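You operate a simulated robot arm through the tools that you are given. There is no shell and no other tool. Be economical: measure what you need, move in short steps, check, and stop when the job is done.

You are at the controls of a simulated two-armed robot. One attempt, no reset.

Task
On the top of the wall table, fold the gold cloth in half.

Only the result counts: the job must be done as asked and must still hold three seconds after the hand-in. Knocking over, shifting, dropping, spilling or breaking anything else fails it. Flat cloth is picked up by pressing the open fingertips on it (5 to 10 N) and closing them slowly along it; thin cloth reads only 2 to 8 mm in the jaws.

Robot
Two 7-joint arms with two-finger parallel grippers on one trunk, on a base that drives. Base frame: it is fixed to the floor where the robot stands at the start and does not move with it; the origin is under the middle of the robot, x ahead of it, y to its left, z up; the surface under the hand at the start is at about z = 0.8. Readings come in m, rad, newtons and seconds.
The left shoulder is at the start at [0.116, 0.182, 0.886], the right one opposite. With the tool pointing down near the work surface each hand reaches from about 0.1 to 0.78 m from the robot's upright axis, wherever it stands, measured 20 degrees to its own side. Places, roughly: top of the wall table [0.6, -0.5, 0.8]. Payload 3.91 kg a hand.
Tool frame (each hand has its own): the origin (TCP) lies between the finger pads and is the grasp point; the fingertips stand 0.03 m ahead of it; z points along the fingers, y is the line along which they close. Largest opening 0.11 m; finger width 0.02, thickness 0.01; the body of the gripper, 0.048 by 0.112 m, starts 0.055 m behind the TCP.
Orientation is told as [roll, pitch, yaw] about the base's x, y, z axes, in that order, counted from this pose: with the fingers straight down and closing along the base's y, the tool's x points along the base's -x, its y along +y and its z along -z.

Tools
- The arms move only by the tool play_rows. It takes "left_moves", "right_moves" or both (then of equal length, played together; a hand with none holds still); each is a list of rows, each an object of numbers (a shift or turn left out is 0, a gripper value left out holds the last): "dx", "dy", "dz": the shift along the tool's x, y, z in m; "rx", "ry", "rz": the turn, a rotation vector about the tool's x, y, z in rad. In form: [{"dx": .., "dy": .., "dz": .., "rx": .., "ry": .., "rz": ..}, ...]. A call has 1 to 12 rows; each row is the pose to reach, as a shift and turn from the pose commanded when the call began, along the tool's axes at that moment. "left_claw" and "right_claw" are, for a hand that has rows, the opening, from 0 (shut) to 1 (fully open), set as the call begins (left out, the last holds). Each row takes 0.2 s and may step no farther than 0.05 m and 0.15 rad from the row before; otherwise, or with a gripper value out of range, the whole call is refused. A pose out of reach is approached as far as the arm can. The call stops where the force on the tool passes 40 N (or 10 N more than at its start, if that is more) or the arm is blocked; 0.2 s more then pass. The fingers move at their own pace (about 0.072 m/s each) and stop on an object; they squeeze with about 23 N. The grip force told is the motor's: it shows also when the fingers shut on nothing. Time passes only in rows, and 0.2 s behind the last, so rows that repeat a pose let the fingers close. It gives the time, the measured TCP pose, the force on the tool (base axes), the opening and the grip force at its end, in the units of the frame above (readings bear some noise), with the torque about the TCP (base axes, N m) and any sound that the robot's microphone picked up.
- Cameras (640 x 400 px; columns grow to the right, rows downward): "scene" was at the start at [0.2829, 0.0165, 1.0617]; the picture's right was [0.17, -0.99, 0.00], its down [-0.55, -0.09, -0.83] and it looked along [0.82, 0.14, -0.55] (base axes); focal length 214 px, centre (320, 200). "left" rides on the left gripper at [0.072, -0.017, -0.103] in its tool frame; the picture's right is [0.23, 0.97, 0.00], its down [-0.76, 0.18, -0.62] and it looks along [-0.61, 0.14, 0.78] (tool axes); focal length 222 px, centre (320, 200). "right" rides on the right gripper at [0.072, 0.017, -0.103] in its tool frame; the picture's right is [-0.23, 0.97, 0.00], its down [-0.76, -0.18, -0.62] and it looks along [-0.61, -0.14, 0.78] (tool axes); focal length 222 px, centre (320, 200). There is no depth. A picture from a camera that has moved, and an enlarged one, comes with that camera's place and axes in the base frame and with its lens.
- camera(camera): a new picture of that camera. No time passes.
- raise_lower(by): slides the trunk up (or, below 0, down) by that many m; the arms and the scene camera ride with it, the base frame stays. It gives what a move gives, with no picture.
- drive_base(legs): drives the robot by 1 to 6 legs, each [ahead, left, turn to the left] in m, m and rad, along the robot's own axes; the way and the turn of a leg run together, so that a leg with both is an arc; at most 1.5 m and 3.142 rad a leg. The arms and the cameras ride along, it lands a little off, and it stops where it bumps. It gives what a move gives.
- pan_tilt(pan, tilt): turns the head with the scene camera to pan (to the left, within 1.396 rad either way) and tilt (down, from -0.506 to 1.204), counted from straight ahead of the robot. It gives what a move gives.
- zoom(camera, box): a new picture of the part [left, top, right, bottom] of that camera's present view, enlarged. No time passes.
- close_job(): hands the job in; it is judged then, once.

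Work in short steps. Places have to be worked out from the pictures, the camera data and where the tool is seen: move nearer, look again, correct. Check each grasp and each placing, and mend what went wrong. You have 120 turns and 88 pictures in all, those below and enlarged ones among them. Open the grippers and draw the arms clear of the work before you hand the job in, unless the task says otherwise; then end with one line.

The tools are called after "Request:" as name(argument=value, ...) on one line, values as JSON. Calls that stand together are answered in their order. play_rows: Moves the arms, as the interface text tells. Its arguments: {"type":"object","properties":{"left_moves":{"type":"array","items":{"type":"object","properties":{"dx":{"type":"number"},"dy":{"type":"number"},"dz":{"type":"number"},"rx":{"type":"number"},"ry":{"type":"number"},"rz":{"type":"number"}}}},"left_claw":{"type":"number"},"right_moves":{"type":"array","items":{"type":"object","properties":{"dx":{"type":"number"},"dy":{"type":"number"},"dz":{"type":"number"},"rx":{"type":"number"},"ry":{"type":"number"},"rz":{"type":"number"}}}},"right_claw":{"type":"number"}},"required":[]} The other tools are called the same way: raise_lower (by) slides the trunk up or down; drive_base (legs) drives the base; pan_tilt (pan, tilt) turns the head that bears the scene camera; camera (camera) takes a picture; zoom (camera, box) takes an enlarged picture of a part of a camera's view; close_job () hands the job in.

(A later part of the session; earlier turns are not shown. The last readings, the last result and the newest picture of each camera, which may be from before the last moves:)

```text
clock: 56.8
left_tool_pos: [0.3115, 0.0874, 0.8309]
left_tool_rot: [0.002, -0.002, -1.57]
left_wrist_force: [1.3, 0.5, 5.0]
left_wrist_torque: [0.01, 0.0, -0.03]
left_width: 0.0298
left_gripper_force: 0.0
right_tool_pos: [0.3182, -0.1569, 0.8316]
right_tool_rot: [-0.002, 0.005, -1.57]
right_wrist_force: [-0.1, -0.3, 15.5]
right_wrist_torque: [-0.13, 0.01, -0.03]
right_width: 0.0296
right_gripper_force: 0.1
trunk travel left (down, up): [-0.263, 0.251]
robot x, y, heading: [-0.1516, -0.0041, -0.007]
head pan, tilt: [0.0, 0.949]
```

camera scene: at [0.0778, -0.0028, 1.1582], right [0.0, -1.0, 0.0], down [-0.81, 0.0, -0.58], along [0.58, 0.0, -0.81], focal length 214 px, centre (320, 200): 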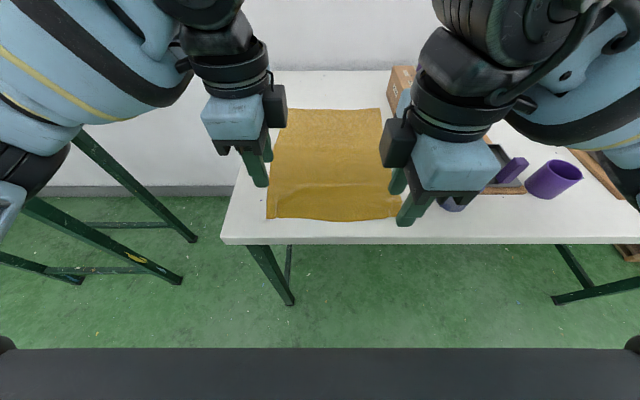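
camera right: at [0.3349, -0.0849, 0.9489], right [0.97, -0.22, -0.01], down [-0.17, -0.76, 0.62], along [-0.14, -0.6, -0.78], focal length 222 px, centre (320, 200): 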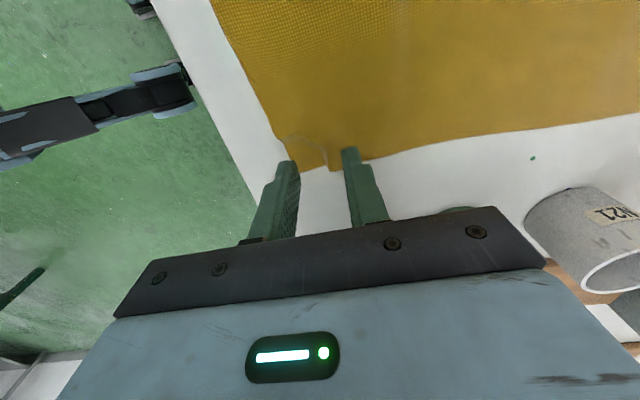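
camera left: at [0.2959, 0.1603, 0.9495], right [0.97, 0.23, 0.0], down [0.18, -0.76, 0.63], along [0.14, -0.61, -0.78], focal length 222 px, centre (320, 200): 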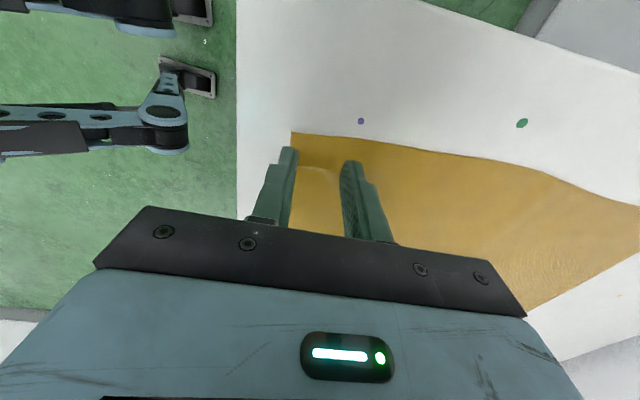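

Left 5 N, right 15 N; I equalise and close stepwise.

Request:
play_rows(left_moves=[{"dz": 0.0003}, {"dz": 0.0003}], right_moves=[{"dz": -0.0005}, {"dz": -0.0005}], left_claw=0.21, right_claw=0.21)

Request:
play_rows(left_moves=[{"dz": 0}, {"dz": 0}], right_moves=[{"dz": -0.0003}, {"dz": -0.0003}], left_claw=0.15, right_claw=0.15)

Request:
camera(camera="left")

Request:
camera(camera="right")

```text
clock: 57.4
left_tool_pos: [0.3113, 0.0875, 0.8312]
left_tool_rot: [0.004, -0.005, -1.571]
left_wrist_force: [1.5, 0.0, 10.1]
left_wrist_torque: [0.03, 0.01, 0.0]
left_width: 0.023
left_gripper_force: 0.1
right_tool_pos: [0.3176, -0.1561, 0.8315]
right_tool_rot: [-0.002, 0.004, -1.569]
right_wrist_force: [0.2, 1.4, 17.5]
right_wrist_torque: [-0.04, -0.03, -0.01]
right_width: 0.0218
right_gripper_force: 0.0
trunk travel left (down, up): [-0.263, 0.251]
robot x, y, heading: [-0.1544, -0.0053, -0.0]
head pan, tilt: [0.0, 0.949]
```

```text
clock: 58.0
left_tool_pos: [0.311, 0.0882, 0.8312]
left_tool_rot: [0.002, -0.006, -1.571]
left_wrist_force: [0.6, 0.7, 13.8]
left_wrist_torque: [0.04, -0.02, 0.01]
left_width: 0.0153
left_gripper_force: 0.1
right_tool_pos: [0.3171, -0.1562, 0.8308]
right_tool_rot: [-0.003, 0.004, -1.567]
right_wrist_force: [0.5, 2.5, 17.8]
right_wrist_torque: [-0.03, -0.05, 0.0]
right_width: 0.0167
right_gripper_force: 0.1
trunk travel left (down, up): [-0.263, 0.251]
robot x, y, heading: [-0.1488, -0.0021, 0.005]
head pan, tilt: [0.0, 0.949]
```

```text
31 pictures are left
camera left: at [0.2943, 0.1604, 0.9348], right [0.97, 0.23, 0.0], down [0.18, -0.76, 0.63], along [0.14, -0.61, -0.78], focal length 222 px, centre (320, 200)
```

left: 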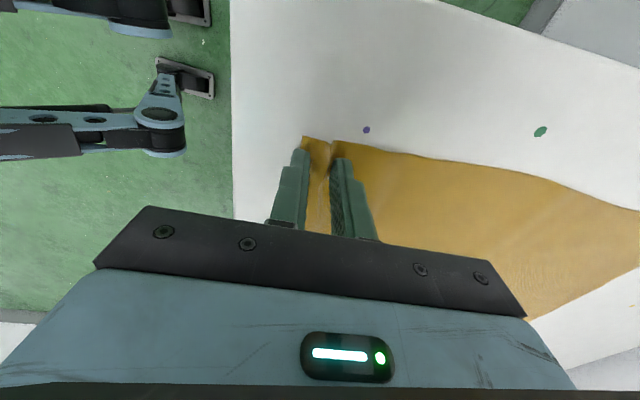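

```text
30 pictures are left
camera right: at [0.3341, -0.0846, 0.9352], right [0.97, -0.22, 0.0], down [-0.17, -0.76, 0.62], along [-0.14, -0.6, -0.78], focal length 222 px, centre (320, 200)
```

right: 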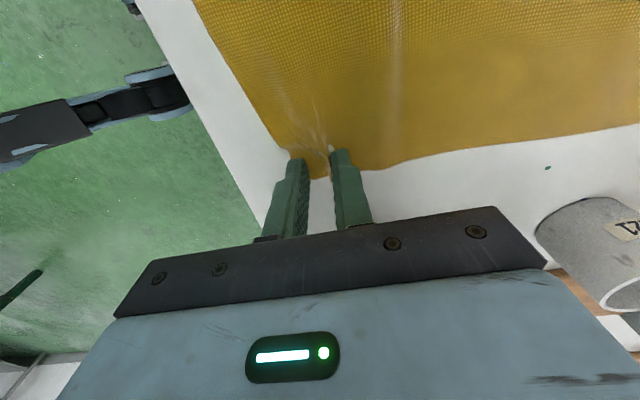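

Rucks are forming in both. I finish closing slowly.

Request:
play_rows(left_moves=[{"dz": -0.0004}, {"dz": -0.0004}], right_moves=[{"dz": -0.0008}, {"dz": -0.0008}], left_claw=0.09, right_claw=0.09)

Request:
play_rows(left_moves=[{"dz": 0}, {"dz": 0}], right_moves=[{"dz": 0}, {"dz": 0}], left_claw=0.04, right_claw=0.04)

Request:
play_rows(left_moves=[{"dz": 0}, {"dz": 0}, {"dz": 0}], right_moves=[{"dz": 0}, {"dz": 0}, {"dz": 0}], left_claw=0, right_claw=0)

Request:
play_rows(left_moves=[{"dz": -0.015}, {"dz": -0.03}, {"dz": -0.05, "dy": 0.005}, {"dz": -0.07, "dy": 0.012}, {"dz": -0.07, "dy": 0.012}], right_moves=[{"dz": -0.015}, {"dz": -0.03}, {"dz": -0.05, "dy": 0.005}, {"dz": -0.07, "dy": 0.012}, {"dz": -0.07, "dy": 0.012}])

Request:
camera(camera="scene")

Request:
camera(camera="right")

```text
clock: 58.6
left_tool_pos: [0.3107, 0.0885, 0.8314]
left_tool_rot: [0.002, -0.003, -1.57]
left_wrist_force: [-0.5, 0.9, 13.6]
left_wrist_torque: [0.06, 0.04, -0.01]
left_width: 0.0103
left_gripper_force: 0.2
right_tool_pos: [0.3174, -0.1576, 0.8317]
right_tool_rot: [-0.004, 0.002, -1.566]
right_wrist_force: [-0.3, -0.3, 11.6]
right_wrist_torque: [-0.08, 0.01, -0.01]
right_width: 0.0088
right_gripper_force: 0.1
trunk travel left (down, up): [-0.263, 0.251]
robot x, y, heading: [-0.1514, -0.0058, -0.004]
head pan, tilt: [0.0, 0.949]
```

```text
clock: 59.2
left_tool_pos: [0.3113, 0.0888, 0.8317]
left_tool_rot: [0.001, -0.001, -1.573]
left_wrist_force: [-1.1, -0.2, 13.9]
left_wrist_torque: [0.04, -0.04, -0.01]
left_width: 0.0045
left_gripper_force: 0.0
right_tool_pos: [0.3168, -0.1571, 0.8325]
right_tool_rot: [-0.003, 0.003, -1.568]
right_wrist_force: [-0.9, 0.5, 9.7]
right_wrist_torque: [-0.01, 0.01, -0.01]
right_width: 0.0051
right_gripper_force: 0.5
trunk travel left (down, up): [-0.263, 0.251]
robot x, y, heading: [-0.1493, -0.0039, -0.001]
head pan, tilt: [0.0, 0.949]
```

```text
clock: 60.0
left_tool_pos: [0.3116, 0.0874, 0.8321]
left_tool_rot: [0.003, -0.003, -1.572]
left_wrist_force: [-0.4, -0.8, 16.1]
left_wrist_torque: [0.08, 0.06, 0.0]
left_width: 0.0025
left_gripper_force: 23.1
right_tool_pos: [0.3179, -0.1577, 0.8318]
right_tool_rot: [-0.004, 0.004, -1.567]
right_wrist_force: [0.1, -0.4, 5.9]
right_wrist_torque: [-0.02, 0.0, 0.03]
right_width: 0.0025
right_gripper_force: 22.9
trunk travel left (down, up): [-0.263, 0.251]
robot x, y, heading: [-0.1506, -0.0039, -0.008]
head pan, tilt: [0.0, 0.949]
```

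```text
clock: 61.2
left_tool_pos: [0.324, 0.0872, 0.9013]
left_tool_rot: [0.0, -0.004, -1.57]
left_wrist_force: [1.0, -0.4, -0.7]
left_wrist_torque: [-0.01, -0.01, -0.07]
left_width: 0.0026
left_gripper_force: 22.8
right_tool_pos: [0.3315, -0.1579, 0.8999]
right_tool_rot: [-0.005, 0.003, -1.568]
right_wrist_force: [-0.2, -0.1, 0.6]
right_wrist_torque: [0.0, 0.01, -0.01]
right_width: 0.0023
right_gripper_force: 23.9
trunk travel left (down, up): [-0.263, 0.251]
robot x, y, heading: [-0.1496, -0.0039, 0.0]
head pan, tilt: [0.0, 0.949]
```

```text
29 pictures are left
camera scene: at [0.0778, -0.0027, 1.1581], right [0.0, -1.0, 0.0], down [-0.81, 0.0, -0.58], along [0.58, 0.0, -0.81], focal length 214 px, centre (320, 200)
```

scene: 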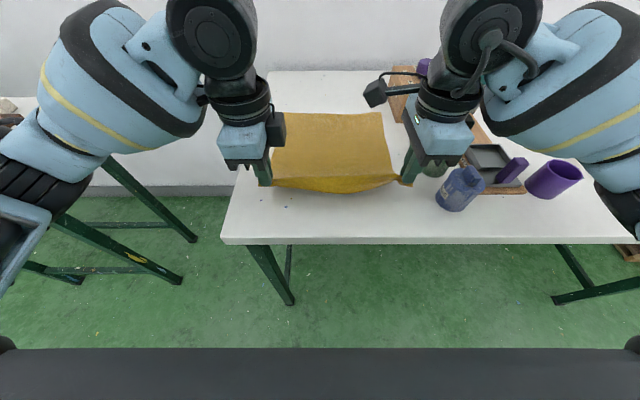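

```text
28 pictures are left
camera right: at [0.3481, -0.0852, 1.0039], right [0.97, -0.22, -0.01], down [-0.17, -0.76, 0.62], along [-0.14, -0.6, -0.78], focal length 222 px, centre (320, 200)
```

right: 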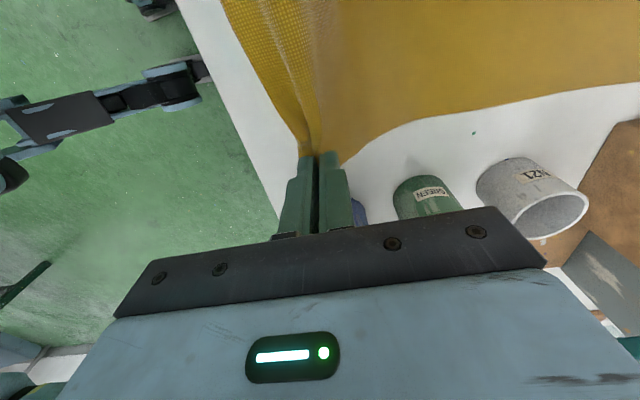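

Both hem corners are held with the cloth hanging straight down from the jaws. The far edge has crept to x≈0.645, so the fold should be at ≈0.455. First half of the arc with the arms.

Request:
play_rows(left_moves=[{"dy": 0.011, "dz": -0.03}, {"dy": 0.031, "dz": -0.05}, {"dy": 0.056, "dz": -0.065}, {"dy": 0.086, "dz": -0.073}, {"dy": 0.116, "dz": -0.075}, {"dy": 0.146, "dz": -0.073}, {"dy": 0.166, "dz": -0.07}, {"dy": 0.166, "dz": -0.07}], right_moves=[{"dy": 0.011, "dz": -0.03}, {"dy": 0.031, "dz": -0.05}, {"dy": 0.056, "dz": -0.065}, {"dy": 0.086, "dz": -0.073}, {"dy": 0.116, "dz": -0.075}, {"dy": 0.146, "dz": -0.073}, {"dy": 0.166, "dz": -0.07}, {"dy": 0.166, "dz": -0.07}])

Request:
camera(camera="scene")

Request:
camera(camera="left")

```text
clock: 63.0
left_tool_pos: [0.49, 0.0871, 0.9712]
left_tool_rot: [0.001, -0.002, -1.571]
left_wrist_force: [0.1, -0.3, -0.1]
left_wrist_torque: [-0.02, 0.0, -0.01]
left_width: 0.0025
left_gripper_force: 23.3
right_tool_pos: [0.4977, -0.1562, 0.9693]
right_tool_rot: [-0.003, 0.003, -1.566]
right_wrist_force: [0.1, -0.4, 0.1]
right_wrist_torque: [-0.01, 0.01, 0.01]
right_width: 0.0025
right_gripper_force: 22.7
trunk travel left (down, up): [-0.263, 0.251]
robot x, y, heading: [-0.1488, -0.0026, -0.002]
head pan, tilt: [0.0, 0.949]
```

```text
27 pictures are left
camera scene: at [0.0775, -0.0027, 1.1582], right [0.0, -1.0, 0.0], down [-0.81, 0.0, -0.58], along [0.58, 0.0, -0.81], focal length 214 px, centre (320, 200)
```

scene: 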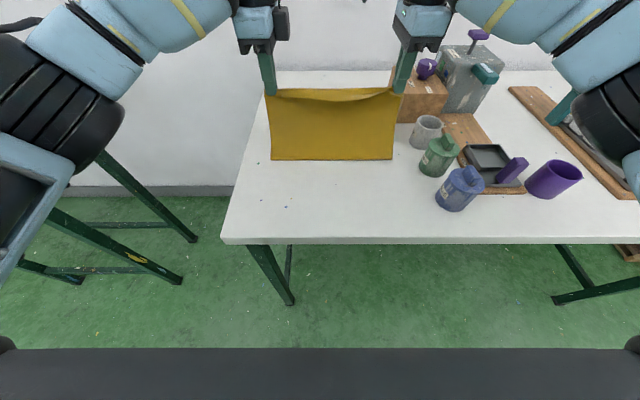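

```text
26 pictures are left
camera left: at [0.4739, 0.1601, 1.074], right [0.97, 0.23, 0.0], down [0.18, -0.76, 0.63], along [0.14, -0.61, -0.78], focal length 222 px, centre (320, 200)
```

left: 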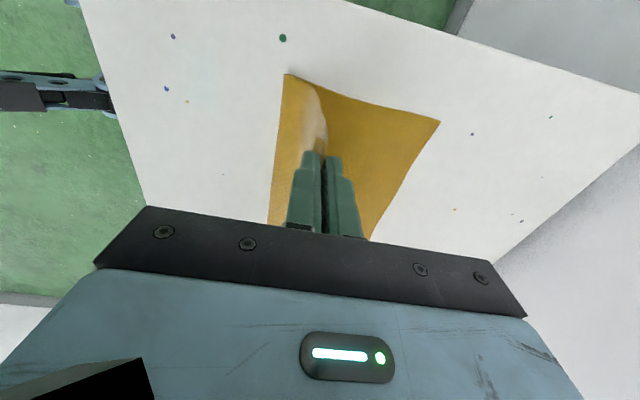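

Excellent: the fold sits at x≈0.45 with the far edge at 0.64, i.e. in the middle. I continue the arc as far as the arms comfortably reach, lowering at the end.

Request:
play_rows(left_moves=[{"dy": 0.012, "dz": -0.008}, {"dy": 0.025, "dz": -0.014}, {"dy": 0.038, "dz": -0.01}, {"dy": 0.05, "dz": -0.004}, {"dy": 0.06, "dz": 0.005}, {"dy": 0.07, "dz": 0.016}, {"dy": 0.077, "dz": 0.028}, {"dy": 0.082, "dz": 0.041}, {"dy": 0.085, "dz": 0.056}, {"dy": 0.085, "dz": 0.071}, {"dy": 0.085, "dz": 0.071}], right_moves=[{"dy": 0.012, "dz": -0.008}, {"dy": 0.025, "dz": -0.014}, {"dy": 0.038, "dz": -0.01}, {"dy": 0.05, "dz": -0.004}, {"dy": 0.06, "dz": 0.005}, {"dy": 0.07, "dz": 0.016}, {"dy": 0.077, "dz": 0.028}, {"dy": 0.082, "dz": 0.041}, {"dy": 0.085, "dz": 0.056}, {"dy": 0.085, "dz": 0.071}, {"dy": 0.085, "dz": 0.071}])

Request:
camera(camera="scene")

Request:
camera(camera="left")

```text
clock: 65.4
left_tool_pos: [0.5578, 0.0947, 0.8967]
left_tool_rot: [0.002, -0.004, -1.57]
left_wrist_force: [-0.1, -3.7, 0.4]
left_wrist_torque: [-0.1, -0.03, 0.02]
left_width: 0.0027
left_gripper_force: 22.5
left hand out of reach, approached as far as the arm can: row 5, 6, 7, 8, 9, 10, 11
right_tool_pos: [0.5662, -0.1617, 0.9058]
right_tool_rot: [-0.003, 0.005, -1.565]
right_wrist_force: [0.8, 3.7, -0.2]
right_wrist_torque: [0.06, 0.02, 0.01]
right_width: 0.0025
right_gripper_force: 23.3
right hand out of reach, approached as far as the arm can: row 5, 6, 7, 8, 9, 10, 11
trunk travel left (down, up): [-0.263, 0.251]
robot x, y, heading: [-0.1505, -0.0049, -0.004]
head pan, tilt: [0.0, 0.949]
```

```text
25 pictures are left
camera scene: at [0.0776, -0.0023, 1.1582], right [0.0, -1.0, 0.0], down [-0.81, 0.0, -0.58], along [0.58, 0.0, -0.81], focal length 214 px, centre (320, 200)
```

scene: 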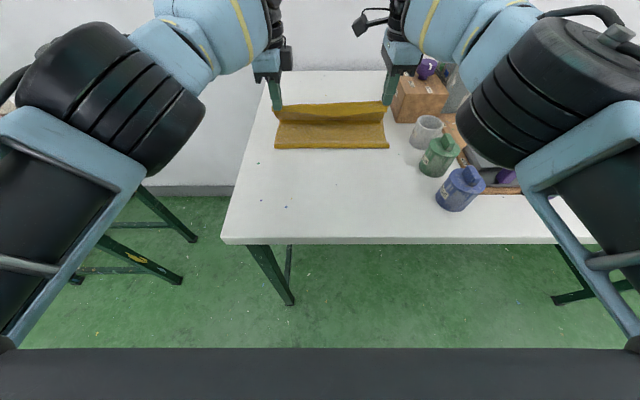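

```text
24 pictures are left
camera left: at [0.541, 0.1682, 1.0004], right [0.97, 0.23, 0.0], down [0.18, -0.76, 0.63], along [0.14, -0.61, -0.78], focal length 222 px, centre (320, 200)
```

left: 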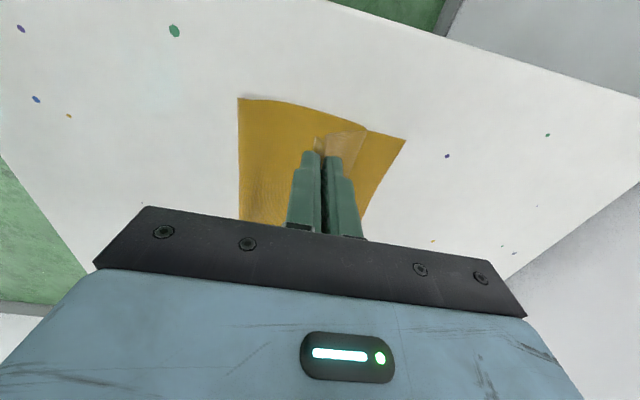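

The slack fell forward again (fold rolled to 0.485), because I lowered short of reach. I go back along the arc, drive the base forward to have full reach, and then do one taut arc.

Request:
play_rows(left_moves=[{"dy": -0.01, "dz": -0.03}, {"dy": -0.03, "dz": -0.06}, {"dy": -0.06, "dz": -0.075, "dx": -0.003}, {"dy": -0.09, "dz": -0.075, "dx": -0.006}, {"dy": -0.12, "dz": -0.07, "dx": -0.006}, {"dy": -0.15, "dz": -0.06, "dx": -0.006}, {"dy": -0.18, "dz": -0.045, "dx": -0.006}, {"dy": -0.2, "dz": -0.035, "dx": -0.006}, {"dy": -0.2, "dz": -0.035, "dx": -0.006}], right_moves=[{"dy": -0.01, "dz": -0.03}, {"dy": -0.03, "dz": -0.055}, {"dy": -0.06, "dz": -0.066, "dx": 0.003}, {"dy": -0.09, "dz": -0.066, "dx": 0.003}, {"dy": -0.12, "dz": -0.061, "dx": 0.003}, {"dy": -0.15, "dz": -0.051, "dx": 0.003}, {"dy": -0.18, "dz": -0.036, "dx": 0.003}, {"dy": -0.2, "dz": -0.026, "dx": 0.003}, {"dy": -0.2, "dz": -0.026, "dx": 0.003}])

Request:
drive_base(legs=[[0.1, 0, 0]])

Request:
camera(camera="scene")

```text
clock: 67.6
left_tool_pos: [0.5404, 0.1019, 0.9567]
left_tool_rot: [-0.029, -0.014, -1.524]
left_wrist_force: [0.3, -1.4, 0.3]
left_wrist_torque: [-0.05, -0.03, 0.01]
left_width: 0.0027
left_gripper_force: 22.7
left hand out of reach, approached as far as the arm can: row 2, 3, 4, 5, 6, 7, 8, 9
right_tool_pos: [0.5452, -0.1509, 0.9889]
right_tool_rot: [-0.007, 0.002, -1.569]
right_wrist_force: [0.4, 1.9, -0.1]
right_wrist_torque: [0.0, 0.0, -0.05]
right_width: 0.0023
right_gripper_force: 23.3
right hand out of reach, approached as far as the arm can: row 2, 3, 4, 5, 6, 7, 8, 9
trunk travel left (down, up): [-0.263, 0.251]
robot x, y, heading: [-0.1491, -0.006, -0.002]
head pan, tilt: [0.0, 0.949]
stopped in row 9 (left hand): the arm was blocked; the commanded pose is now the measured one
```

```text
clock: 68.7
left_tool_pos: [0.6407, 0.1015, 0.9566]
left_tool_rot: [-0.028, -0.012, -1.521]
left_wrist_force: [0.6, -0.8, -0.3]
left_wrist_torque: [-0.04, 0.03, -0.05]
left_width: 0.0024
left_gripper_force: 22.9
right_tool_pos: [0.6445, -0.1527, 0.9898]
right_tool_rot: [-0.006, 0.003, -1.568]
right_wrist_force: [-0.5, 0.8, -0.5]
right_wrist_torque: [0.02, 0.01, -0.01]
right_width: 0.0023
right_gripper_force: 23.3
trunk travel left (down, up): [-0.263, 0.251]
robot x, y, heading: [-0.0546, -0.0023, -0.004]
head pan, tilt: [0.0, 0.949]
```

```text
23 pictures are left
camera scene: at [0.1775, -0.0029, 1.158], right [0.0, -1.0, 0.0], down [-0.81, 0.0, -0.58], along [0.58, 0.0, -0.81], focal length 214 px, centre (320, 200)
```

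scene: 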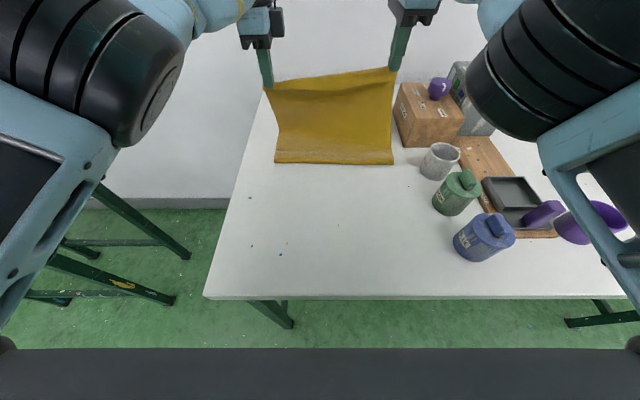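

The arms stuck near full stretch and the drive carried the hem too far forward. I try bringing the hands back in small steps, levelling them.

Request:
play_rows(left_moves=[{"dy": -0.005, "dz": -0.01}, {"dy": -0.01, "dz": -0.015}, {"dy": -0.02, "dz": -0.02}, {"dy": -0.03, "dz": -0.02}, {"dy": -0.04, "dz": -0.02}], right_moves=[{"dy": -0.005, "dz": 0.003}, {"dy": -0.01, "dz": 0.006}, {"dy": -0.02, "dz": 0.01}, {"dy": -0.03, "dz": 0.01}, {"dy": -0.04, "dz": 0.01}])

```text
clock: 69.9
left_tool_pos: [0.6329, 0.1017, 0.9827]
left_tool_rot: [-0.033, -0.013, -1.511]
left_wrist_force: [-0.9, 0.1, 0.1]
left_wrist_torque: [-0.03, -0.02, -0.02]
left_width: 0.0028
left_gripper_force: 22.9
left hand out of reach, approached as far as the arm can: row 2, 3, 4, 5
right_tool_pos: [0.6423, -0.152, 0.9884]
right_tool_rot: [-0.007, 0.004, -1.568]
right_wrist_force: [0.0, -0.1, -1.0]
right_wrist_torque: [0.04, 0.02, 0.0]
right_width: 0.0025
right_gripper_force: 22.5
right hand out of reach, approached as far as the arm can: row 1, 2, 3, 4, 5
trunk travel left (down, up): [-0.263, 0.251]
robot x, y, heading: [-0.0527, -0.0039, -0.004]
head pan, tilt: [0.0, 0.949]
```

The arms are at the straight-elbow singularity; last time a mostly vertical lift broke it. I do that with gradually increasing pull-back.

Request:
play_rows(left_moves=[{"dz": -0.015}, {"dz": -0.03, "dy": -0.005}, {"dz": -0.045, "dy": -0.015}, {"dz": -0.055, "dy": -0.03}, {"dz": -0.06, "dy": -0.045}, {"dz": -0.06, "dy": -0.06}, {"dz": -0.06, "dy": -0.08}, {"dz": -0.06, "dy": -0.08}], right_moves=[{"dz": -0.015}, {"dz": -0.03, "dy": -0.005}, {"dz": -0.045, "dy": -0.015}, {"dz": -0.055, "dy": -0.03}, {"dz": -0.06, "dy": -0.045}, {"dz": -0.06, "dy": -0.06}, {"dz": -0.06, "dy": -0.08}, {"dz": -0.06, "dy": -0.08}])

```text
clock: 71.7
left_tool_pos: [0.6041, 0.0892, 1.0569]
left_tool_rot: [-0.03, -0.014, -1.511]
left_wrist_force: [-0.2, -0.7, 0.9]
left_wrist_torque: [0.0, 0.0, -0.04]
left_width: 0.0025
left_gripper_force: 23.4
left hand out of reach, approached as far as the arm can: row 1, 2, 4, 5, 6, 7, 8
right_tool_pos: [0.5641, -0.1509, 1.0513]
right_tool_rot: [-0.006, 0.003, -1.568]
right_wrist_force: [-0.5, 0.0, 0.2]
right_wrist_torque: [-0.01, 0.05, -0.02]
right_width: 0.0023
right_gripper_force: 23.3
trunk travel left (down, up): [-0.263, 0.251]
robot x, y, heading: [-0.0516, -0.0026, -0.0]
head pan, tilt: [0.0, 0.949]
```

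Right is free. I work the left back the same way to match x≈0.564, restoring its yaw.

Request:
play_rows(left_moves=[{"dz": -0.01, "rz": 0.02}, {"dz": -0.01, "dy": -0.01, "rz": 0.04}, {"dz": -0.01, "dy": -0.02, "rz": 0.06}, {"dz": 0.0, "dy": -0.03, "rz": 0.06}, {"dz": 0.0, "dy": -0.04, "rz": 0.06}, {"dz": 0.0, "dy": -0.05, "rz": 0.06}, {"dz": 0.0, "dy": -0.05, "rz": 0.06}])

```text
clock: 73.3
left_tool_pos: [0.5531, 0.0805, 1.0591]
left_tool_rot: [-0.028, -0.013, -1.582]
left_wrist_force: [0.1, 0.0, -0.3]
left_wrist_torque: [0.04, -0.02, 0.03]
left_width: 0.0027
left_gripper_force: 22.8
left hand out of reach, approached as far as the arm can: row 2, 3, 4, 5
right_tool_pos: [0.5633, -0.1526, 1.0501]
right_tool_rot: [-0.004, 0.005, -1.567]
right_wrist_force: [-0.1, -0.2, -0.3]
right_wrist_torque: [0.02, -0.01, -0.03]
right_width: 0.0026
right_gripper_force: 23.1
trunk travel left (down, up): [-0.263, 0.251]
robot x, y, heading: [-0.0519, -0.005, -0.004]
head pan, tilt: [0.0, 0.949]
```

Both free now. I take the hands back and down to x≈0.43, z≈0.97 and then look at the cloth.

Request:
play_rows(left_moves=[{"dy": -0.02, "dz": 0.012}, {"dy": -0.04, "dz": 0.025}, {"dy": -0.06, "dz": 0.038, "dx": 0.002}, {"dy": -0.08, "dz": 0.05, "dx": 0.004}, {"dy": -0.1, "dz": 0.065, "dx": 0.006}, {"dy": -0.12, "dz": 0.08, "dx": 0.006}, {"dy": -0.125, "dz": 0.09, "dx": 0.006}, {"dy": -0.125, "dz": 0.09, "dx": 0.006}], right_moves=[{"dy": -0.02, "dz": 0.01}, {"dy": -0.04, "dz": 0.022}, {"dy": -0.06, "dz": 0.034}, {"dy": -0.08, "dz": 0.046}, {"dy": -0.1, "dz": 0.058}, {"dy": -0.12, "dz": 0.07}, {"dy": -0.128, "dz": 0.08}, {"dy": -0.128, "dz": 0.08}])

Request:
camera(camera="scene")

Request:
camera(camera="left")

```text
clock: 75.1
left_tool_pos: [0.4263, 0.0867, 0.9723]
left_tool_rot: [-0.026, -0.014, -1.582]
left_wrist_force: [-0.2, 0.0, -1.3]
left_wrist_torque: [-0.02, 0.01, 0.01]
left_width: 0.0027
left_gripper_force: 22.7
right_tool_pos: [0.4349, -0.1506, 0.9719]
right_tool_rot: [-0.006, 0.004, -1.568]
right_wrist_force: [0.0, 0.8, 0.3]
right_wrist_torque: [0.0, -0.03, 0.01]
right_width: 0.0023
right_gripper_force: 23.1
trunk travel left (down, up): [-0.263, 0.251]
robot x, y, heading: [-0.0482, -0.0026, 0.003]
head pan, tilt: [0.0, 0.949]
```

```text
22 pictures are left
camera scene: at [0.1767, -0.0029, 1.1582], right [0.0, -1.0, 0.0], down [-0.81, 0.0, -0.58], along [0.58, 0.0, -0.81], focal length 214 px, centre (320, 200)
```

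scene: 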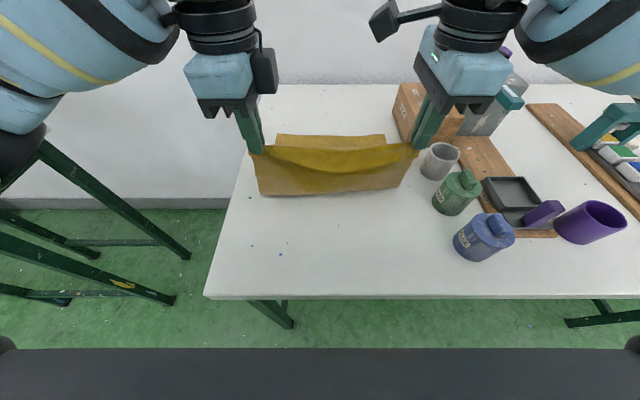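

```text
21 pictures are left
camera left: at [0.4126, 0.1609, 1.0754], right [0.98, 0.22, -0.03], down [0.19, -0.76, 0.63], along [0.11, -0.62, -0.78], focal length 222 px, centre (320, 200)
```

left: 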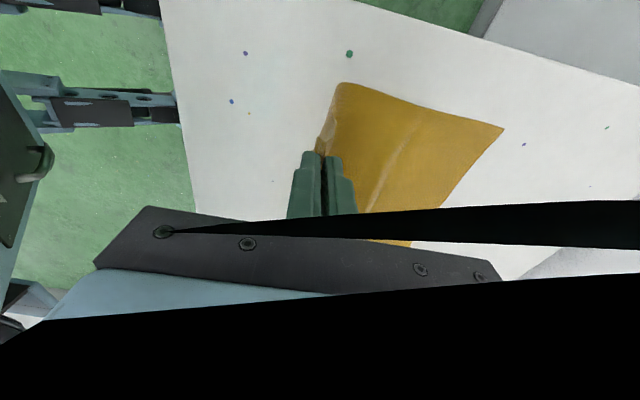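

State restored: far edge x≈0.646, contact at ≈0.44. I drive ahead 0.07 so the arms have ample reach, taking the hands to x≈0.50.

Request:
drive_base(legs=[[0.07, 0, 0]])

```text
clock: 76.1
left_tool_pos: [0.497, 0.086, 0.9719]
left_tool_rot: [-0.03, -0.014, -1.583]
left_wrist_force: [1.1, -1.1, 0.0]
left_wrist_torque: [-0.02, 0.01, 0.0]
left_width: 0.0026
left_gripper_force: 23.2
right_tool_pos: [0.5071, -0.1527, 0.9711]
right_tool_rot: [-0.007, 0.003, -1.568]
right_wrist_force: [0.5, 0.0, -0.5]
right_wrist_torque: [0.02, -0.01, 0.0]
right_width: 0.0025
right_gripper_force: 22.7
trunk travel left (down, up): [-0.263, 0.251]
robot x, y, heading: [0.0188, -0.009, -0.003]
head pan, tilt: [0.0, 0.949]
```

Now the taut arc (radius 0.172 about x=0.455) down to ~3.5 cm above the table.

Request:
play_rows(left_moves=[{"dy": 0.003, "dz": -0.024, "rx": 0.007, "ry": 0.015, "rz": -0.006}, {"dy": 0.024, "dz": -0.018, "rx": 0.014, "ry": 0.03, "rz": -0.013}, {"dy": 0.044, "dz": -0.007, "rx": 0.014, "ry": 0.03, "rz": -0.013}, {"dy": 0.0686, "dz": 0.01, "rx": 0.014, "ry": 0.03, "rz": -0.013}, {"dy": 0.09, "dz": 0.031, "rx": 0.014, "ry": 0.03, "rz": -0.013}, {"dy": 0.107, "dz": 0.056, "rx": 0.014, "ry": 0.03, "rz": -0.013}, {"dy": 0.12, "dz": 0.083, "rx": 0.014, "ry": 0.03, "rz": -0.013}, {"dy": 0.127, "dz": 0.106, "rx": 0.014, "ry": 0.03, "rz": -0.013}], right_moves=[{"dy": 0.0, "dz": -0.024}, {"dy": 0.02, "dz": -0.018}, {"dy": 0.04, "dz": -0.007}, {"dy": 0.065, "dz": 0.01}, {"dy": 0.086, "dz": 0.031}, {"dy": 0.103, "dz": 0.056}, {"dy": 0.116, "dz": 0.083}, {"dy": 0.123, "dz": 0.106}])

Request:
camera(camera="left")

Request:
zoom(camera="scene", box=[230, 80, 430, 205])

```text
clock: 77.9
left_tool_pos: [0.6206, 0.0837, 0.8626]
left_tool_rot: [-0.041, 0.019, -1.571]
left_wrist_force: [-0.4, -0.6, 0.0]
left_wrist_torque: [-0.02, 0.0, -0.01]
left_width: 0.0027
left_gripper_force: 23.0
right_tool_pos: [0.6285, -0.1516, 0.8656]
right_tool_rot: [-0.007, 0.004, -1.567]
right_wrist_force: [-0.3, -0.7, -0.2]
right_wrist_torque: [0.06, 0.04, 0.0]
right_width: 0.0024
right_gripper_force: 23.1
trunk travel left (down, up): [-0.263, 0.251]
robot x, y, heading: [0.018, -0.0031, -0.0]
head pan, tilt: [0.0, 0.949]
```

```text
20 pictures are left
camera left: at [0.6085, 0.1545, 0.968], right [0.97, 0.23, -0.04], down [0.2, -0.77, 0.6], along [0.11, -0.59, -0.8], focal length 222 px, centre (320, 200)
```

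left: 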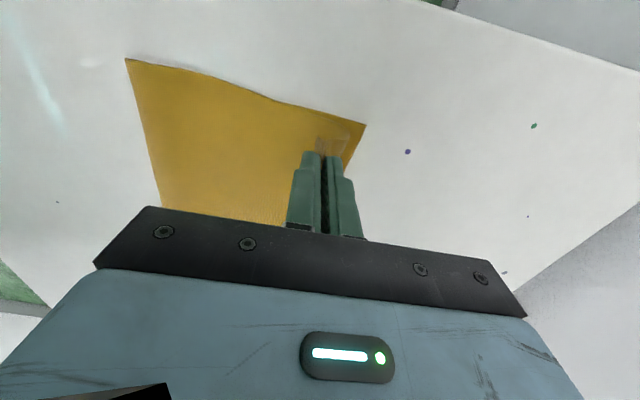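

```text
3.20 times, centred on (330, 142) of scene
camera zoom: at [0.2478, -0.0033, 1.1581], right [0.0, -1.0, 0.0], down [-0.81, 0.0, -0.58], along [0.58, 0.0, -0.81], focal length 686 px, centre (288, 384)
```

zoom: 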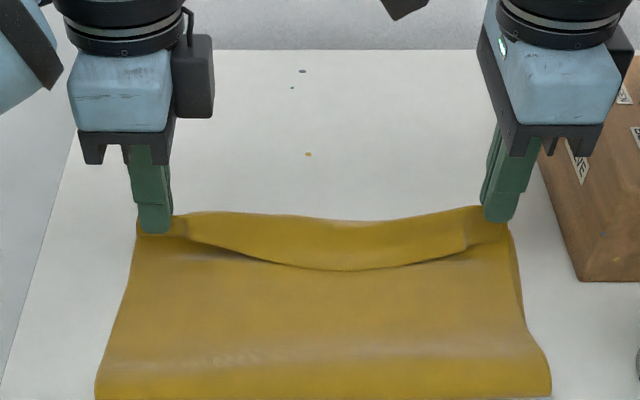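

Much better: hem leads, with a sag mid-hem. I spread the hands ~9 mm each to straighten the hem and go forward ~1.2 cm, watching the pull.

Request:
play_rows(left_moves=[{"dx": 0.004, "dy": 0.005}, {"dx": 0.008, "dy": 0.01}, {"dx": 0.01, "dy": 0.015}, {"dx": 0.01, "dy": 0.015}], right_moves=[{"dx": -0.004, "dy": 0.003}, {"dx": -0.007, "dy": 0.006}, {"dx": -0.01, "dy": 0.009}, {"dx": -0.01, "dy": 0.009}])

Request:
zoom(camera="scene", box=[230, 80, 430, 205])

```text
clock: 78.9
left_tool_pos: [0.6351, 0.0931, 0.8632]
left_tool_rot: [-0.039, 0.016, -1.57]
left_wrist_force: [0.6, -1.2, -0.8]
left_wrist_torque: [-0.03, -0.03, -0.01]
left_width: 0.0031
left_gripper_force: 23.2
right_tool_pos: [0.6382, -0.1618, 0.8647]
right_tool_rot: [-0.005, 0.003, -1.568]
right_wrist_force: [0.0, 1.1, -0.4]
right_wrist_torque: [0.05, -0.03, -0.04]
right_width: 0.0022
right_gripper_force: 22.7
trunk travel left (down, up): [-0.263, 0.251]
robot x, y, heading: [0.0224, -0.0081, -0.0]
head pan, tilt: [0.0, 0.949]
```

```text
3.20 times, centred on (330, 142) of scene
camera zoom: at [0.2473, -0.0031, 1.1582], right [0.0, -1.0, 0.0], down [-0.81, 0.0, -0.58], along [0.58, 0.0, -0.81], focal length 686 px, centre (288, 384)
```

zoom: 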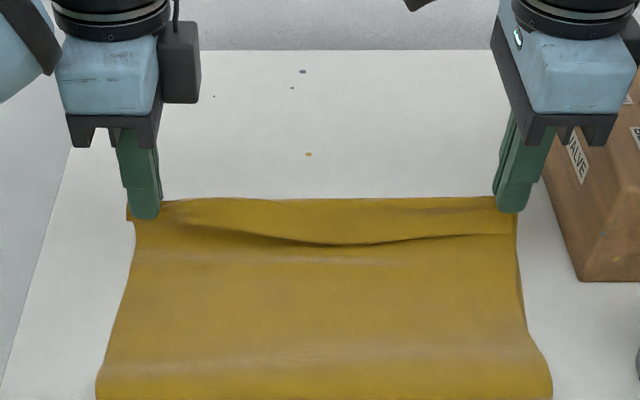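

Sag is shrinking and pull is only ~1 N; I spread a little more and lower close to the table.

Request:
play_rows(left_moves=[{"dx": 0.003, "dz": 0.005}, {"dx": 0.006, "dz": 0.01}, {"dx": 0.006, "dz": 0.017}, {"dx": 0.006, "dz": 0.022}, {"dx": 0.006, "dz": 0.022}], right_moves=[{"dx": -0.002, "dz": 0.005}, {"dx": -0.005, "dz": 0.01}, {"dx": -0.005, "dz": 0.017}, {"dx": -0.005, "dz": 0.022}, {"dx": -0.005, "dz": 0.022}])

Request:
zoom(camera="scene", box=[230, 80, 430, 205])

Request:
camera(camera="left")

```text
clock: 80.1
left_tool_pos: [0.6336, 0.0982, 0.8403]
left_tool_rot: [-0.04, 0.016, -1.572]
left_wrist_force: [0.0, -11.7, -0.6]
left_wrist_torque: [-0.34, -0.01, 0.0]
left_width: 0.0026
left_gripper_force: 23.2
right_tool_pos: [0.6366, -0.1667, 0.8426]
right_tool_rot: [-0.005, 0.005, -1.569]
right_wrist_force: [-0.4, 12.7, -0.7]
right_wrist_torque: [0.35, 0.0, 0.03]
right_width: 0.0025
right_gripper_force: 22.9
trunk travel left (down, up): [-0.263, 0.251]
robot x, y, heading: [0.0208, -0.0036, -0.004]
head pan, tilt: [0.0, 0.949]
```

```text
3.20 times, centred on (330, 142) of scene
camera zoom: at [0.2473, -0.0032, 1.1582], right [0.0, -1.0, 0.0], down [-0.81, 0.0, -0.58], along [0.58, 0.0, -0.81], focal length 686 px, centre (288, 384)
```

zoom: 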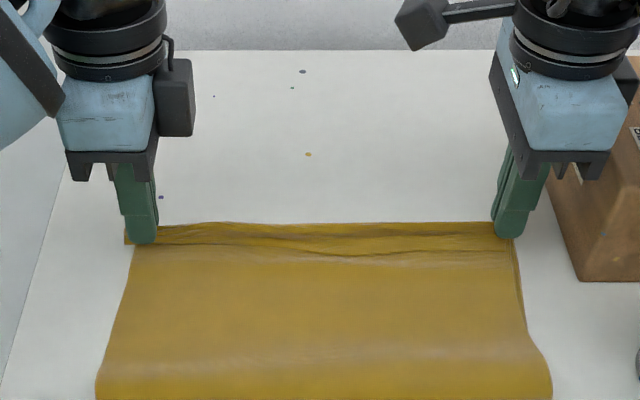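

```text
16 pictures are left
camera left: at [0.6218, 0.1696, 0.9463], right [0.97, 0.23, -0.04], down [0.2, -0.77, 0.6], along [0.11, -0.59, -0.8], focal length 222 px, centre (320, 200)
```

left: 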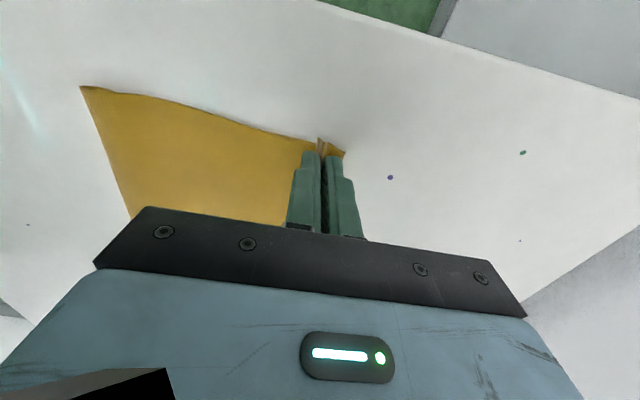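

The hem is now straight and just short of the far edge (≈0.652). I go forward ~1.2 cm, ease the sideways pull, touch down, and then open slightly.

Request:
play_rows(left_moves=[{"dy": 0.006, "dz": 0.002, "dx": -0.001}, {"dy": 0.012, "dz": 0.004, "dx": -0.003}, {"dy": 0.012, "dz": 0.006, "dx": -0.003}, {"dy": 0.012, "dz": 0.006, "dx": -0.003}], right_moves=[{"dy": 0.006, "dz": 0.003, "dx": 0.001}, {"dy": 0.012, "dz": 0.006, "dx": 0.002}, {"dy": 0.012, "dz": 0.008, "dx": 0.002}, {"dy": 0.012, "dz": 0.008, "dx": 0.002}])

Request:
play_rows(left_moves=[{"dz": 0}, {"dz": 0}], right_moves=[{"dz": 0}, {"dz": 0}], left_claw=0.12, right_claw=0.12)

Request:
play_rows(left_moves=[{"dz": -0.005}, {"dz": -0.015}, {"dz": -0.03}, {"dz": -0.06}, {"dz": -0.06}], right_moves=[{"dz": -0.005}, {"dz": -0.015}, {"dz": -0.03}, {"dz": -0.06}, {"dz": -0.06}], left_claw=0.25, right_claw=0.25)

Request:
zoom(camera="scene", box=[230, 80, 430, 205])

Request:
camera(camera="left")

```text
clock: 81.1
left_tool_pos: [0.6465, 0.0974, 0.8344]
left_tool_rot: [-0.04, 0.017, -1.571]
left_wrist_force: [-0.5, -7.0, 3.2]
left_wrist_torque: [-0.2, 0.05, -0.02]
left_width: 0.003
left_gripper_force: 22.8
right_tool_pos: [0.6488, -0.1647, 0.8354]
right_tool_rot: [-0.005, 0.004, -1.569]
right_wrist_force: [-0.4, 7.0, 4.2]
right_wrist_torque: [0.2, 0.0, 0.03]
right_width: 0.0024
right_gripper_force: 22.3
trunk travel left (down, up): [-0.263, 0.251]
robot x, y, heading: [0.0187, -0.0006, -0.001]
head pan, tilt: [0.0, 0.949]
```

```text
clock: 81.7
left_tool_pos: [0.6461, 0.0985, 0.8333]
left_tool_rot: [-0.039, 0.017, -1.571]
left_wrist_force: [-1.1, 0.8, 1.6]
left_wrist_torque: [0.02, 0.0, -0.03]
left_width: 0.0133
left_gripper_force: 0.1
right_tool_pos: [0.6479, -0.1654, 0.8343]
right_tool_rot: [-0.007, 0.004, -1.568]
right_wrist_force: [0.6, -0.5, -0.2]
right_wrist_torque: [-0.01, -0.04, 0.0]
right_width: 0.0131
right_gripper_force: 0.1
trunk travel left (down, up): [-0.263, 0.251]
robot x, y, heading: [0.018, -0.0048, -0.003]
head pan, tilt: [0.0, 0.949]
```

```text
clock: 82.9
left_tool_pos: [0.6494, 0.0963, 0.8937]
left_tool_rot: [-0.042, 0.016, -1.572]
left_wrist_force: [-0.4, 0.4, 0.3]
left_wrist_torque: [-0.01, 0.01, 0.02]
left_width: 0.0278
left_gripper_force: 0.1
right_tool_pos: [0.6481, -0.1663, 0.8953]
right_tool_rot: [-0.008, 0.004, -1.566]
right_wrist_force: [-0.2, -0.3, -0.9]
right_wrist_torque: [0.04, 0.0, 0.01]
right_width: 0.0275
right_gripper_force: 0.1
trunk travel left (down, up): [-0.263, 0.251]
robot x, y, heading: [0.0199, -0.0032, 0.003]
head pan, tilt: [0.0, 0.949]
```

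```text
3.20 times, centred on (330, 142) of scene
camera zoom: at [0.2478, -0.0032, 1.158], right [0.0, -1.0, 0.0], down [-0.81, 0.0, -0.58], along [0.58, 0.0, -0.81], focal length 686 px, centre (288, 384)
```

zoom: 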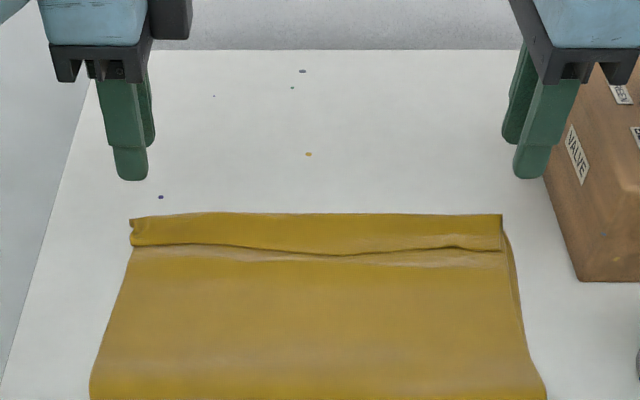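

```text
14 pictures are left
camera left: at [0.6371, 0.1667, 0.9992], right [0.97, 0.23, -0.04], down [0.2, -0.77, 0.6], along [0.11, -0.59, -0.8], focal length 222 px, centre (320, 200)
```

left: 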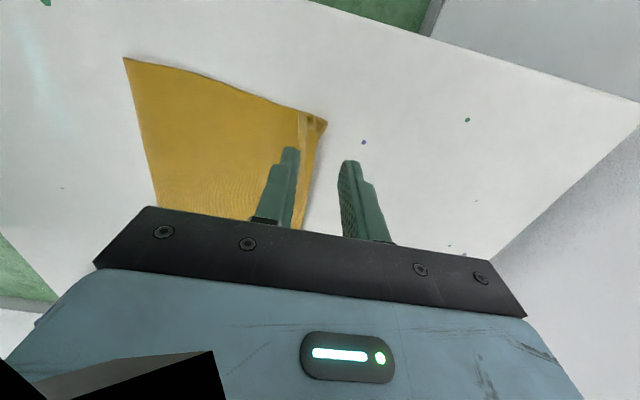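

The hem is released close to the far edge; I zoom in closer to see whether the top strip is a folded-back flap.

Request:
zoom(camera="scene", box=[262, 135, 342, 185])

Request:
zoom(camera="left", box=[250, 80, 370, 155])

```text
8.00 times, centred on (302, 160) of scene
camera zoom: at [0.2478, -0.0032, 1.158], right [0.0, -1.0, 0.0], down [-0.81, 0.0, -0.58], along [0.58, 0.0, -0.81], focal length 1716 px, centre (464, 520)
```

zoom: 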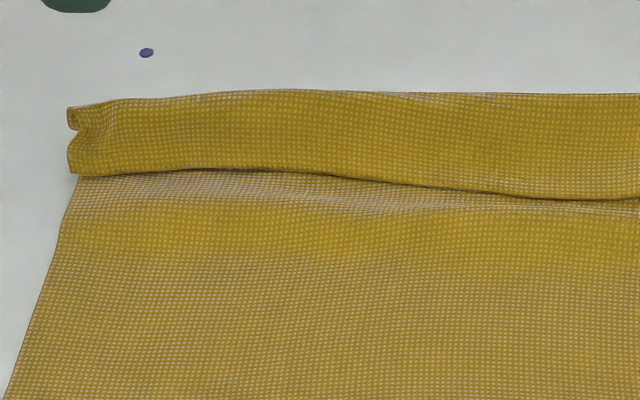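

```text
5.33 times, centred on (310, 118) of left
camera zoom: at [0.6371, 0.1667, 0.9992], right [0.97, 0.23, -0.04], down [0.2, -0.77, 0.6], along [0.11, -0.59, -0.8], focal length 1185 px, centre (373, 640)
```

zoom: 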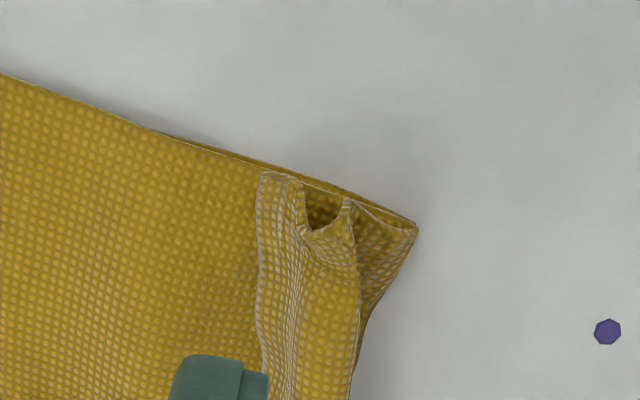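

A ~2.8 cm hem flap is folded back on top. I'll sweep it forward: closed fingertips go down just robot-side of the hem, then push forward and slightly up to tip it over.

Request:
play_rows(left_moves=[{"dy": -0.028, "dx": -0.015}, {"dy": -0.054, "dx": -0.035}, {"dy": -0.054, "dx": -0.035, "dz": 0.03}, {"dy": -0.054, "dx": -0.035, "dz": 0.05}, {"dy": -0.054, "dx": -0.035, "dz": 0.0555}, {"dy": -0.044, "dx": -0.035, "dz": 0.0555}, {"dy": -0.034, "dx": -0.035, "dz": 0.055}, {"dy": -0.024, "dx": -0.035, "dz": 0.051}, {"dy": -0.012, "dx": -0.035, "dz": 0.044}, {"dy": 0.0, "dx": -0.035, "dz": 0.038}, {"dy": 0.014, "dx": -0.035, "dz": 0.036}, {"dy": 0.028, "dx": -0.035, "dz": 0.036}], right_moves=[{"dy": -0.028, "dx": 0.02}, {"dy": -0.053, "dx": 0.045}, {"dy": -0.053, "dx": 0.045, "dz": 0.03}, {"dy": -0.053, "dx": 0.045, "dz": 0.05}, {"dy": -0.053, "dx": 0.045, "dz": 0.057}, {"dy": -0.043, "dx": 0.045, "dz": 0.057}, {"dy": -0.033, "dx": 0.045, "dz": 0.056}, {"dy": -0.023, "dx": 0.045, "dz": 0.052}, {"dy": -0.011, "dx": 0.045, "dz": 0.045}, {"dy": 0.001, "dx": 0.045, "dz": 0.039}, {"dy": 0.015, "dx": 0.045, "dz": 0.037}, {"dy": 0.029, "dx": 0.045, "dz": 0.037}], left_claw=0, right_claw=0)

Request:
zoom(camera="scene", box=[230, 80, 430, 205])

```text
clock: 85.5
left_tool_pos: [0.6743, 0.0612, 0.8554]
left_tool_rot: [-0.042, 0.019, -1.571]
left_wrist_force: [-0.3, 0.4, 1.0]
left_wrist_torque: [-0.03, -0.01, 0.01]
left_width: 0.0
left_gripper_force: 22.7
right_tool_pos: [0.6782, -0.1195, 0.8584]
right_tool_rot: [-0.007, 0.005, -1.567]
right_wrist_force: [0.2, -0.2, 0.5]
right_wrist_torque: [0.02, 0.0, 0.01]
right_width: 0.0002
right_gripper_force: 23.3
trunk travel left (down, up): [-0.263, 0.251]
robot x, y, heading: [0.0213, -0.0075, -0.002]
head pan, tilt: [0.0, 0.949]
```

```text
3.20 times, centred on (330, 142) of scene
camera zoom: at [0.2475, -0.0031, 1.1581], right [0.0, -1.0, 0.0], down [-0.81, 0.0, -0.58], along [0.58, 0.0, -0.81], focal length 686 px, centre (288, 384)
```

zoom: 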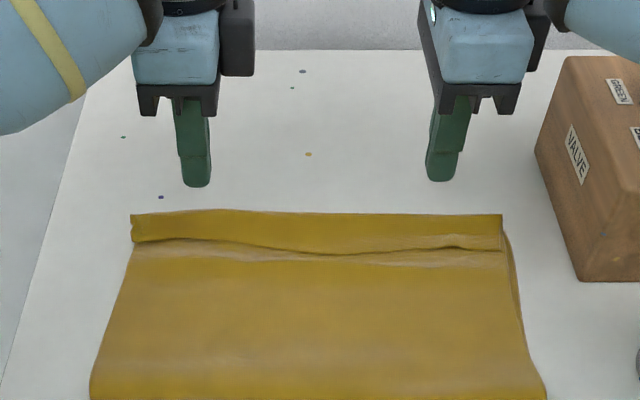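

The fingers passed over the soft flap without turning it. I try rolling it instead: press lightly on top of the flap and drag forward.

Request:
play_rows(left_moves=[{"dz": -0.015, "dy": -0.02}, {"dz": -0.015, "dy": -0.045}, {"dz": 0.005, "dy": -0.045}, {"dz": 0.018, "dy": -0.045}, {"dz": 0.02, "dy": -0.045}], right_moves=[{"dz": -0.015, "dy": -0.02}, {"dz": -0.015, "dy": -0.047}, {"dz": 0.005, "dy": -0.047}, {"dz": 0.02, "dy": -0.047}, {"dz": 0.0225, "dy": -0.047}])

```text
clock: 86.7
left_tool_pos: [0.6291, 0.0617, 0.8381]
left_tool_rot: [-0.04, 0.017, -1.571]
left_wrist_force: [0.7, 0.3, 0.2]
left_wrist_torque: [-0.03, 0.0, 0.02]
left_width: 0.0
left_gripper_force: 23.0
right_tool_pos: [0.6306, -0.1193, 0.8361]
right_tool_rot: [-0.006, 0.004, -1.568]
right_wrist_force: [-0.4, -0.2, -0.6]
right_wrist_torque: [0.0, -0.02, 0.0]
right_width: 0.0004
right_gripper_force: 22.9
trunk travel left (down, up): [-0.263, 0.251]
robot x, y, heading: [0.021, -0.0046, -0.008]
head pan, tilt: [0.0, 0.949]
```

No contact yet at z≈0.837; I lower 2–3 mm more in small steps.

Request:
play_rows(left_moves=[{"dz": 0.0015}, {"dz": 0.003}, {"dz": 0.0035}], right_moves=[{"dz": 0.001}, {"dz": 0.0018}, {"dz": 0.0022}])

```text
clock: 87.5
left_tool_pos: [0.6285, 0.0625, 0.8352]
left_tool_rot: [-0.041, 0.017, -1.572]
left_wrist_force: [0.3, 0.3, 0.7]
left_wrist_torque: [0.03, 0.04, -0.01]
left_width: 0.0001
left_gripper_force: 22.8
right_tool_pos: [0.6303, -0.1198, 0.8332]
right_tool_rot: [-0.005, 0.004, -1.57]
right_wrist_force: [-0.3, -0.3, 0.5]
right_wrist_torque: [0.01, 0.01, -0.02]
right_width: 0.0
right_gripper_force: 22.8
trunk travel left (down, up): [-0.263, 0.251]
robot x, y, heading: [0.0229, -0.0041, -0.004]
head pan, tilt: [0.0, 0.949]
```

Just touching. I press ~1 mm more and drag forward 5 cm, rising at the end.

Request:
play_rows(left_moves=[{"dz": 0.002}, {"dz": 0.002, "dy": 0.008}, {"dz": 0.002, "dy": 0.016}, {"dz": 0.002, "dy": 0.024}, {"dz": 0.002, "dy": 0.032}, {"dz": 0.002, "dy": 0.04}, {"dz": 0.002, "dy": 0.05}], right_moves=[{"dz": 0.0012}, {"dz": 0.0012, "dy": 0.008}, {"dz": 0.0012, "dy": 0.016}, {"dz": 0.0012, "dy": 0.024}, {"dz": 0.0012, "dy": 0.032}, {"dz": 0.0012, "dy": 0.04}, {"dz": 0.0012, "dy": 0.05}])

Request:
zoom(camera="scene", box=[230, 80, 430, 205])

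```text
clock: 89.1
left_tool_pos: [0.6772, 0.0609, 0.8334]
left_tool_rot: [-0.037, 0.014, -1.571]
left_wrist_force: [-3.9, -0.8, 17.9]
left_wrist_torque: [-0.02, -0.04, -0.01]
left_width: 0.0
left_gripper_force: 22.9
right_tool_pos: [0.6788, -0.1195, 0.834]
right_tool_rot: [-0.002, 0.004, -1.568]
right_wrist_force: [0.4, 0.1, 1.0]
right_wrist_torque: [0.01, 0.01, 0.0]
right_width: 0.0
right_gripper_force: 22.9
trunk travel left (down, up): [-0.263, 0.251]
robot x, y, heading: [0.0198, -0.0077, -0.013]
head pan, tilt: [0.0, 0.949]
```

```text
3.20 times, centred on (330, 142) of scene
camera zoom: at [0.2453, -0.0033, 1.1587], right [0.0, -1.0, 0.0], down [-0.81, 0.0, -0.58], along [0.58, 0.0, -0.81], focal length 686 px, centre (288, 384)
```

zoom: 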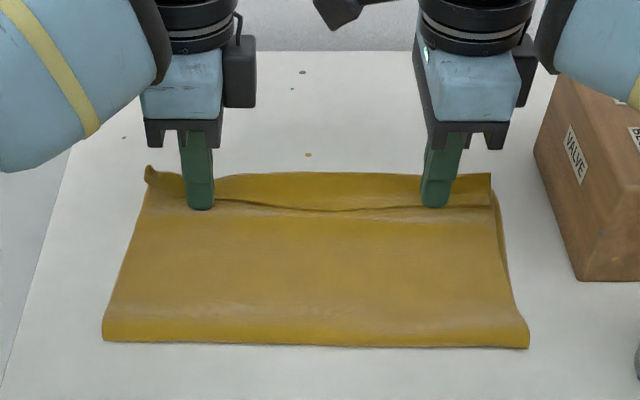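

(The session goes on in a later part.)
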